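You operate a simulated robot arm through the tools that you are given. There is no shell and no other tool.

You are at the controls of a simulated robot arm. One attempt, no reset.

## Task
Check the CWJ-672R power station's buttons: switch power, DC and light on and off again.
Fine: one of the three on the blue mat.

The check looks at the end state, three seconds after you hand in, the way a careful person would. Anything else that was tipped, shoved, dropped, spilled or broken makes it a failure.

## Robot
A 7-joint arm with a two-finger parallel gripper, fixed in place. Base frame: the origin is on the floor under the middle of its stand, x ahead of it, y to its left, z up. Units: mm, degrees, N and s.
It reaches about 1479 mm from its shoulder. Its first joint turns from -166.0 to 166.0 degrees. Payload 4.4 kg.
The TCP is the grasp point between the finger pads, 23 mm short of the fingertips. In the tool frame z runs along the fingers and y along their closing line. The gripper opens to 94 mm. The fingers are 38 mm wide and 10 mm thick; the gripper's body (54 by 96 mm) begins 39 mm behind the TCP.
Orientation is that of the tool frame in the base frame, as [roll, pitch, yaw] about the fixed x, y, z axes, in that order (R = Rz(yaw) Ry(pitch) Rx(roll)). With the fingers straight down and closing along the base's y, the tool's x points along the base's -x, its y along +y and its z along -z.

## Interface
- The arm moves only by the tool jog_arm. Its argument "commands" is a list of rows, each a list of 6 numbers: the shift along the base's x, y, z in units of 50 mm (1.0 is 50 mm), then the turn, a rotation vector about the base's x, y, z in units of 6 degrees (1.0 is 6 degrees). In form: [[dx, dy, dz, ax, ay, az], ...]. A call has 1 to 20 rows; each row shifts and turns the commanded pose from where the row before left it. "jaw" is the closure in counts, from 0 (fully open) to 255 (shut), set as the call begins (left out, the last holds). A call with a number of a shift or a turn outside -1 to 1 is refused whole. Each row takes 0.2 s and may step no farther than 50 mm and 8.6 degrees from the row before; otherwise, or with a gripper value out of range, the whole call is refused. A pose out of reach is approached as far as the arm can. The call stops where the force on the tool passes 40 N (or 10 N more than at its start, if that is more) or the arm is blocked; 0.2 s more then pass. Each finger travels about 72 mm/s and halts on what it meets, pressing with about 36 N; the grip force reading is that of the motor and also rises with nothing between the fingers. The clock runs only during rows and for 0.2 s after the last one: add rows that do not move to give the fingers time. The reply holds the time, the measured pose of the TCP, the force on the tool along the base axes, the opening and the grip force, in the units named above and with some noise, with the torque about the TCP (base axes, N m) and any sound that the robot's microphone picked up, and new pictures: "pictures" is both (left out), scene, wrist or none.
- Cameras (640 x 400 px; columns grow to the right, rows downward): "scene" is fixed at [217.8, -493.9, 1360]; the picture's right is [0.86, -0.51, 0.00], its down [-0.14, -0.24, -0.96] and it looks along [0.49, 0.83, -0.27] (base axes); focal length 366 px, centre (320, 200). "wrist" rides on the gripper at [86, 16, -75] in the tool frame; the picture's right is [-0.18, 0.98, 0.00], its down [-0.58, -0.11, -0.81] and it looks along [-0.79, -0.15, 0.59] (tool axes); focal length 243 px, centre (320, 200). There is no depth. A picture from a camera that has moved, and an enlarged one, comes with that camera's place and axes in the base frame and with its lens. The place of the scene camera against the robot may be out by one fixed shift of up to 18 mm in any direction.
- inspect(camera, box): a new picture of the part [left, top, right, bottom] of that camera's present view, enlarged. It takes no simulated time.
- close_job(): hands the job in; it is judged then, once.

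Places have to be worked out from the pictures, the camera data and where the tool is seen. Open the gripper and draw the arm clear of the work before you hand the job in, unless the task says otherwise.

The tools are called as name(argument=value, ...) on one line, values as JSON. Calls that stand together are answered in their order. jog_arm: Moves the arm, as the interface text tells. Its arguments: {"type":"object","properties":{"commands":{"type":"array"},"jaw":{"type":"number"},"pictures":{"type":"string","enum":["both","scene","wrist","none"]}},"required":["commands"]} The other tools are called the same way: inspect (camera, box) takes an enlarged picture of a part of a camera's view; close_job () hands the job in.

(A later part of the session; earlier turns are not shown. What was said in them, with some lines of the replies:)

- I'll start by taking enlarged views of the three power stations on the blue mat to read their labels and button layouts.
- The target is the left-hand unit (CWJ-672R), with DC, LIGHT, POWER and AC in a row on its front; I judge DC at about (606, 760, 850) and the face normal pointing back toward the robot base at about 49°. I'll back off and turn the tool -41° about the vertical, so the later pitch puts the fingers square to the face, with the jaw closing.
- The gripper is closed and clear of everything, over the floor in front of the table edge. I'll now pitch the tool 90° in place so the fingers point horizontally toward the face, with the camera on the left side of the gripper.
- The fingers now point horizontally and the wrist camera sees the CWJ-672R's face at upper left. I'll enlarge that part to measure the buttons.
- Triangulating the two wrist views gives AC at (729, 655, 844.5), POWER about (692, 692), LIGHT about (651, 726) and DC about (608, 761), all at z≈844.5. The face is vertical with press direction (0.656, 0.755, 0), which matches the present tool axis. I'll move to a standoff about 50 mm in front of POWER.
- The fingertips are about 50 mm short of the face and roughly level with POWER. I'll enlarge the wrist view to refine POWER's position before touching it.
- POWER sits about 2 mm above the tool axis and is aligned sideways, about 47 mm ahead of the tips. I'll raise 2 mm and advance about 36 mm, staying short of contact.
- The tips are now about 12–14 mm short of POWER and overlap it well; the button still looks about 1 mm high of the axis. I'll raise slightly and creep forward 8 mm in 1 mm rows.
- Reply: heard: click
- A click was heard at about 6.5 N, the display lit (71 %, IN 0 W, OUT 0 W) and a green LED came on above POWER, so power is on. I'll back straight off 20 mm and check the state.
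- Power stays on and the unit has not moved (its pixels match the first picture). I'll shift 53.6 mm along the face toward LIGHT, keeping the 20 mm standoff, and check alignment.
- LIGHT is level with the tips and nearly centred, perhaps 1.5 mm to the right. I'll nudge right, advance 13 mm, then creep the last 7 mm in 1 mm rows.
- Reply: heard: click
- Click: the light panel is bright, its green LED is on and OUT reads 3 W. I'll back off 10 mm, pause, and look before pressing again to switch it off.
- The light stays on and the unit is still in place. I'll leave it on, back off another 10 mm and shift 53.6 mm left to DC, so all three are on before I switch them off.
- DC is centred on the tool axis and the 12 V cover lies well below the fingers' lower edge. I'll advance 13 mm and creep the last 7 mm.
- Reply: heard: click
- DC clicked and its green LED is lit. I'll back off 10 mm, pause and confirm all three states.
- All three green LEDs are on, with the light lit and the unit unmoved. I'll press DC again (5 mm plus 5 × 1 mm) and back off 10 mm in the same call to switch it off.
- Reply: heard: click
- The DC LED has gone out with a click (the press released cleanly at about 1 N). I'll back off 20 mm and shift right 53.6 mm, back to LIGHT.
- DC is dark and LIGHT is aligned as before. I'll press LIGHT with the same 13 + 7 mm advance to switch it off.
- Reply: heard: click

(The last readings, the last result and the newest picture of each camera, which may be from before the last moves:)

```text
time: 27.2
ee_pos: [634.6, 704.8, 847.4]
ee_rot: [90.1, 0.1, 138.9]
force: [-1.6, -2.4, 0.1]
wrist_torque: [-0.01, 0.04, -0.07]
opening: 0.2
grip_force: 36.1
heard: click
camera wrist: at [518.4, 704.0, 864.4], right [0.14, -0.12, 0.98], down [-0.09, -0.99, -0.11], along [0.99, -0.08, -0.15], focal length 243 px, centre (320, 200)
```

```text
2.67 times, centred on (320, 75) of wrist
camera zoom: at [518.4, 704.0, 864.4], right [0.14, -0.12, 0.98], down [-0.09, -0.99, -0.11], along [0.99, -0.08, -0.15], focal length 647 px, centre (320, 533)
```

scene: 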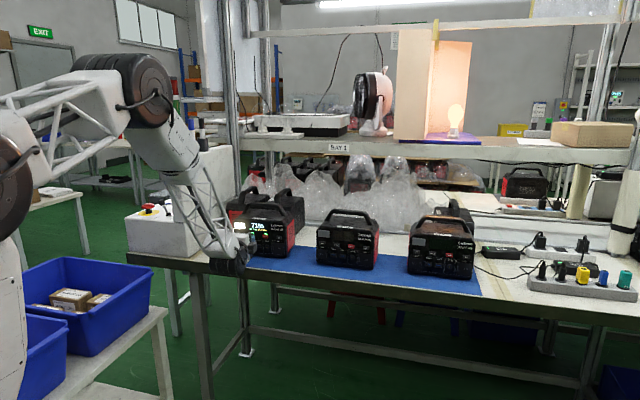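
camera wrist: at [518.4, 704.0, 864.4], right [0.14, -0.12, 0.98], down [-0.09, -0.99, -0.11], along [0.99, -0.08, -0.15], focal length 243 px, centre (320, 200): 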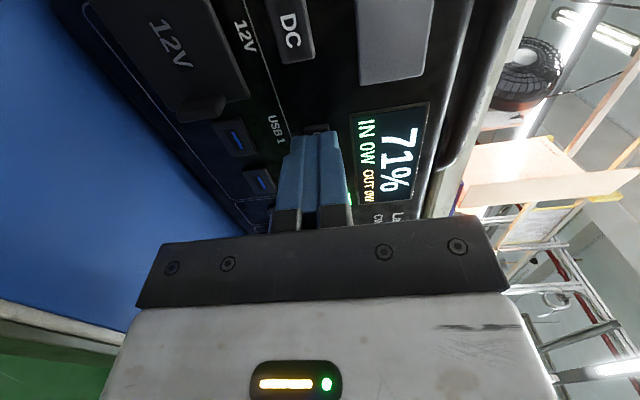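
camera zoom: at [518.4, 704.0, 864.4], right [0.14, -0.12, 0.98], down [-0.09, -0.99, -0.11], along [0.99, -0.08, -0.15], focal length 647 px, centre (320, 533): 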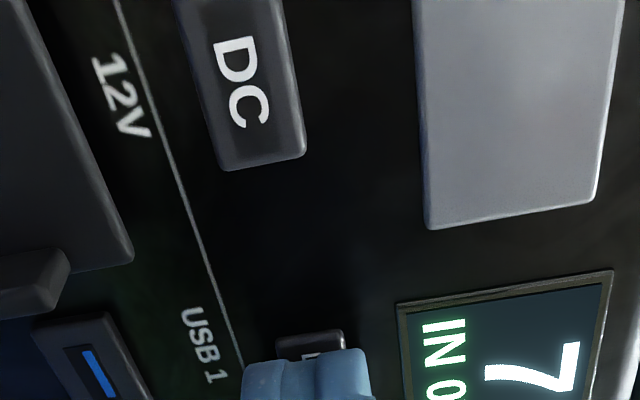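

The light panel is dark, its LED is out and OUT is back to 0 W. I'll back off 20 mm and shift right to the earlier POWER press position.

jog_arm(commands=[[-0.066, -0.0755, 0, 0, 0, 0], [-0.066, -0.0755, 0, 0, 0, 0], [-0.066, -0.0755, 0, 0, 0, 0], [-0.066, -0.0755, 0, 0, 0, 0], [0.1965, -0.1705, 0, 0, 0, 0], [0.1965, -0.1705, 0, 0, 0, 0], [0.1965, -0.1705, 0, 0, 0, 0], [0.1965, -0.1705, 0, 0, 0, 0], [0, 0, 0, 0, 0, 0]], pictures="both")

inspect(camera="wrist", box=[200, 0, 440, 150])

inspect(camera="scene", box=[220, 190, 320, 270])

```text
time: 29.2
ee_pos: [659.7, 656.7, 849.1]
ee_rot: [90.1, 0.1, 138.9]
force: [-0.2, 0.4, 0.0]
wrist_torque: [0.0, -0.01, 0.02]
opening: 0.2
grip_force: 35.9
camera wrist: at [545.3, 655.8, 865.0], right [0.14, -0.12, 0.98], down [-0.09, -0.99, -0.11], along [0.99, -0.08, -0.15], focal length 243 px, centre (320, 200)
```

scene: 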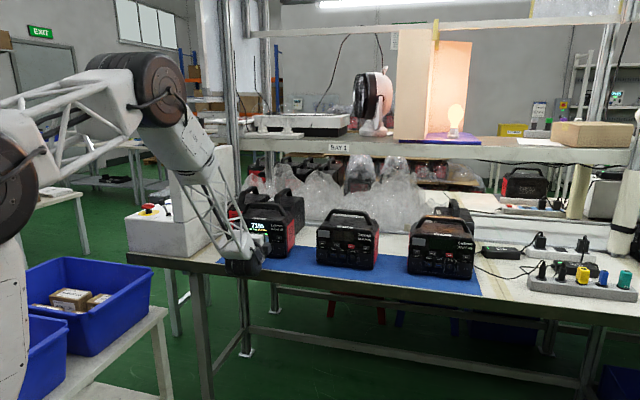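
wrist: 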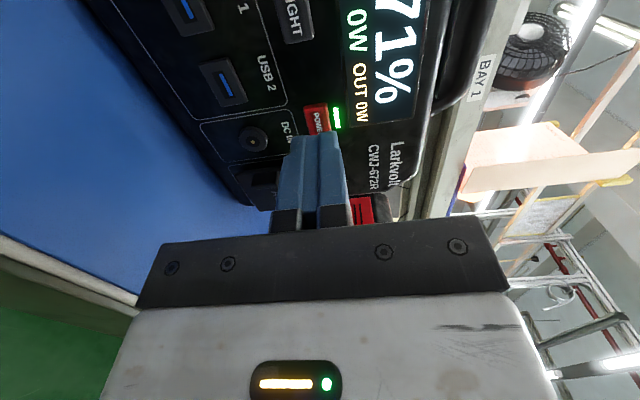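

```text
2.67 times, centred on (320, 75) of wrist
camera zoom: at [545.3, 655.8, 865.0], right [0.14, -0.12, 0.98], down [-0.09, -0.99, -0.11], along [0.99, -0.08, -0.15], focal length 647 px, centre (320, 533)
```

zoom: 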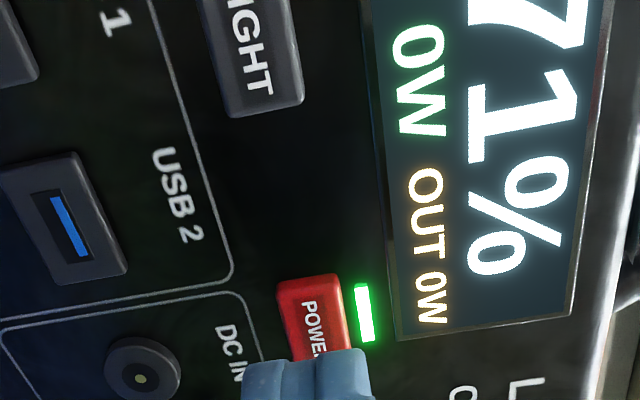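

```text
5.00 times, centred on (270, 230) of scene
camera zoom: at [217.8, -493.9, 1360.0], right [0.86, -0.51, 0.0], down [-0.14, -0.24, -0.96], along [0.49, 0.83, -0.27], focal length 1828 px, centre (570, 50)
```

zoom: 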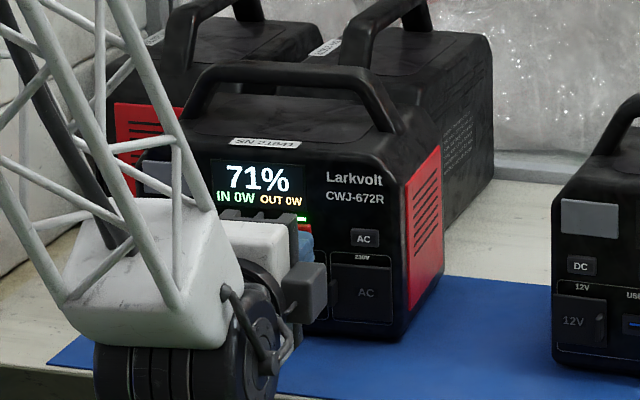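

Only POWER is still on, and the tips are back in front of it. I'll press it with a 12 mm advance and 7 × 1 mm creep.

jog_arm(commands=[[0.0525, 0.0604, 0, 0, 0, 0], [0.0525, 0.0604, 0, 0, 0, 0], [0.0525, 0.0604, 0, 0, 0, 0], [0.013, 0.015, 0, 0, 0, 0], [0.013, 0.015, 0, 0, 0, 0], [0.013, 0.015, 0, 0, 0, 0], [0.013, 0.015, 0, 0, 0, 0], [0.013, 0.015, 0, 0, 0, 0], [0.013, 0.015, 0, 0, 0, 0], [0.013, 0.015, 0, 0, 0, 0]], pictures="wrist")

inspect(camera="wrist", box=[200, 0, 440, 150])

```text
time: 31.4
ee_pos: [673.2, 670.4, 847.3]
ee_rot: [90.1, 0.1, 138.9]
force: [-1.4, -1.5, -1.8]
wrist_torque: [-0.03, 0.07, -0.06]
opening: 0.1
grip_force: 36.1
heard: click
camera wrist: at [557.6, 669.2, 865.1], right [0.14, -0.12, 0.98], down [-0.09, -0.99, -0.11], along [0.99, -0.07, -0.15], focal length 243 px, centre (320, 200)
```

wrist: 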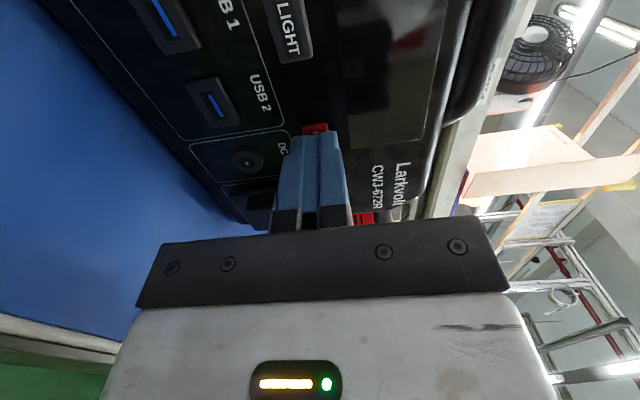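

```text
2.67 times, centred on (320, 75) of wrist
camera zoom: at [557.6, 669.2, 865.1], right [0.14, -0.12, 0.98], down [-0.09, -0.99, -0.11], along [0.99, -0.07, -0.15], focal length 647 px, centre (320, 533)
```

zoom: 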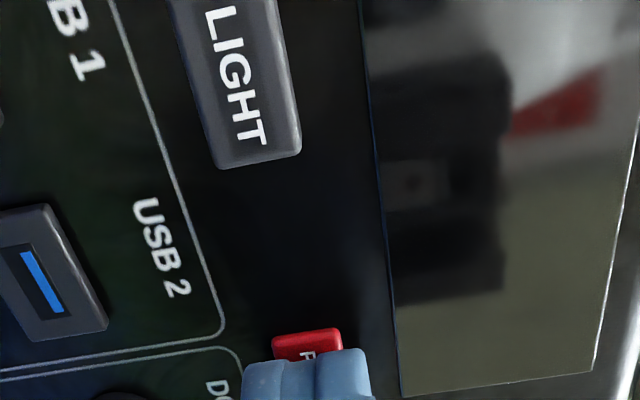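

POWER clicked and the display went dark. I'll back straight off 50 mm, then retrace the approach path up and back toward the robot, clear of the bench.

jog_arm(commands=[[-0.13, -0.15, 0, 0, 0, 0], [-0.13, -0.15, 0, 0, 0, 0], [-0.2, -0.23, 0, 0, 0, 0], [-0.2, -0.23, 0, 0, 0, 0], [-0.3388, -0.2315, 0.3183, 0, 0, 0], [-0.3388, -0.2315, 0.3183, 0, 0, 0], [-0.3388, -0.2315, 0.3183, 0, 0, 0], [-0.3388, -0.2315, 0.3183, 0, 0, 0], [-0.3388, -0.2315, 0.3183, 0, 0, 0], [-0.3388, -0.2315, 0.3183, 0, 0, 0], [-0.3388, -0.2315, 0.3183, 0, 0, 0], [-0.3388, -0.2315, 0.3183, 0, 0, 0], [-0.3388, -0.2315, 0.3183, 0, 0, 0], [-0.3388, -0.2315, 0.3183, 0, 0, 0], [-0.3388, -0.2315, 0.3183, 0, 0, 0], [-0.3388, -0.2315, 0.3183, 0, 0, 0]], pictures="both")

inspect(camera="scene", box=[220, 190, 320, 270])

inspect(camera="wrist", box=[80, 0, 320, 150])

```text
time: 34.8
ee_pos: [437.7, 494.7, 1039.7]
ee_rot: [90.1, 0.1, 138.9]
force: [0.6, 0.6, 1.0]
wrist_torque: [-0.04, -0.03, -0.04]
opening: 0.1
grip_force: 35.8
camera wrist: at [322.9, 492.7, 1055.8], right [0.14, -0.12, 0.98], down [-0.09, -0.99, -0.11], along [0.99, -0.08, -0.15], focal length 243 px, centre (320, 200)
```

scene: 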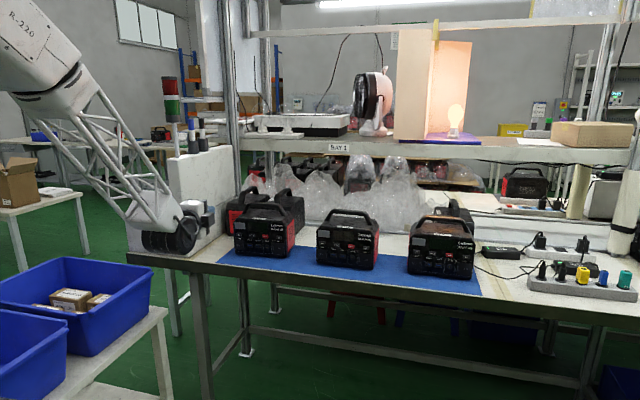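
wrist: 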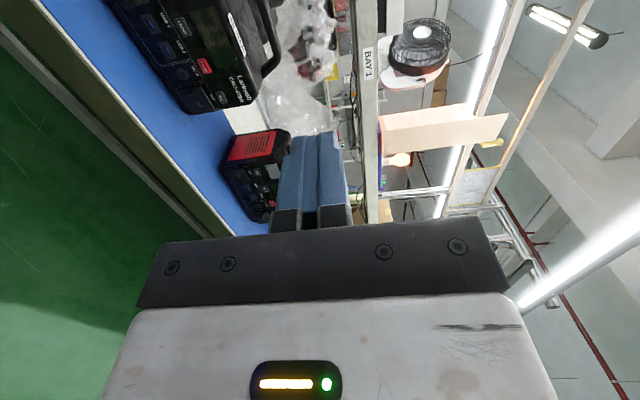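

```text
5.00 times, centred on (270, 230) of scene
camera zoom: at [217.8, -493.9, 1360.0], right [0.86, -0.51, 0.0], down [-0.14, -0.24, -0.96], along [0.49, 0.83, -0.27], focal length 1828 px, centre (570, 50)
```

zoom: 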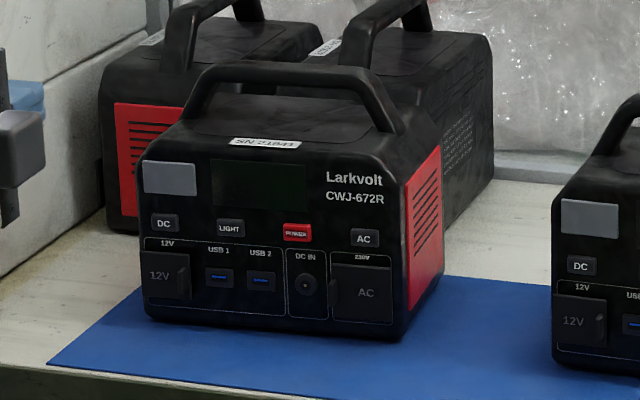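

```text
2.67 times, centred on (200, 75) of wrist
camera zoom: at [322.9, 492.7, 1055.8], right [0.14, -0.12, 0.98], down [-0.09, -0.99, -0.11], along [0.99, -0.08, -0.15], focal length 647 px, centre (640, 533)
```

zoom: 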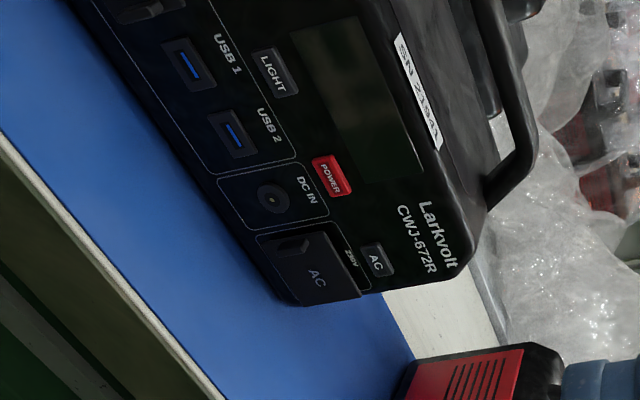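

Everything on the CWJ-672R is off and it sits exactly where it started, as do its neighbours. I'll open the gripper here, clear of the bench, and let it settle.

jog_arm(commands=[[0, 0, 0, 0, 0, 0], [0, 0, 0, 0, 0, 0], [0, 0, 0, 0, 0, 0], [0, 0, 0, 0, 0, 0], [0, 0, 0, 0, 0, 0], [0, 0, 0, 0, 0, 0]], jaw=0, pictures="both")

```text
time: 36.2
ee_pos: [439.1, 494.2, 1038.9]
ee_rot: [90.0, 0.0, 138.9]
force: [-0.2, -0.7, -0.4]
wrist_torque: [0.0, 0.01, 0.0]
opening: 93.9
grip_force: 0.1
camera wrist: at [323.0, 493.0, 1055.6], right [0.14, -0.12, 0.98], down [-0.09, -0.99, -0.11], along [0.99, -0.08, -0.15], focal length 243 px, centre (320, 200)
```

scene: 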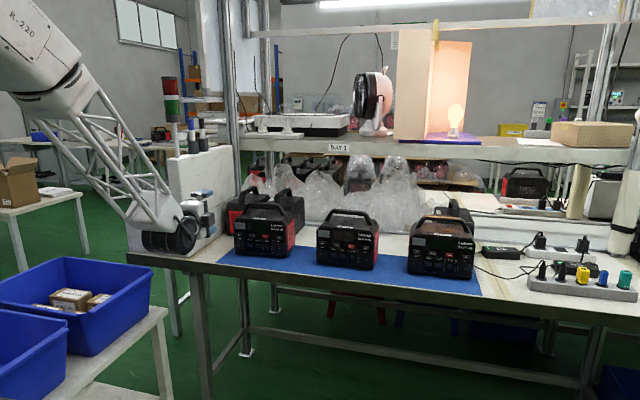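
wrist: 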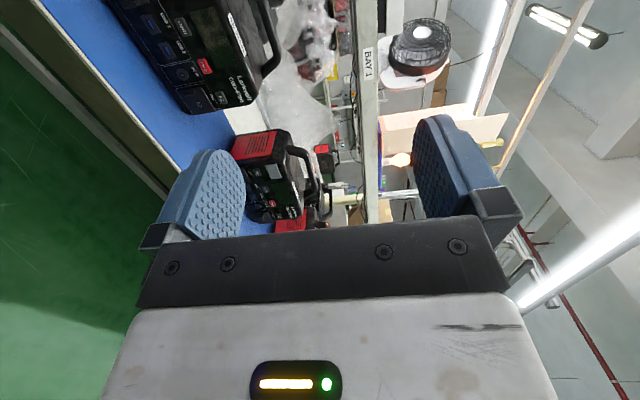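

The gripper is open and clear. Power, light and DC were each switched on and off again, with LEDs and display confirming, and nothing was disturbed, so I'm handing the job in.

close_job()

```text
The job is handed in.
```

I checked the CWJ-672R, the left-hand unit on the blue mat. Power, light and DC each switched on and off again. I've handed the job in; no verdict has come back yet.

| Button | When switched on | When switched off |
|---|---|---|
| **POWER** | Click, green LED, display lit at 71 % | Click, display dark |
| **LIGHT** | Click, green LED, panel lit, OUT 3 W | Click, panel dark, OUT back to 0 W |
| **DC** | Click, green LED (OUT stayed at 3 W) | Click, LED out |

All three were on together before I switched them off in the order DC, light, power. The pressing force stayed below about 7 N, and in the pictures the unit had not moved from where it started. I saw no change in anything else on the bench. The gripper is open and clear of the bench.
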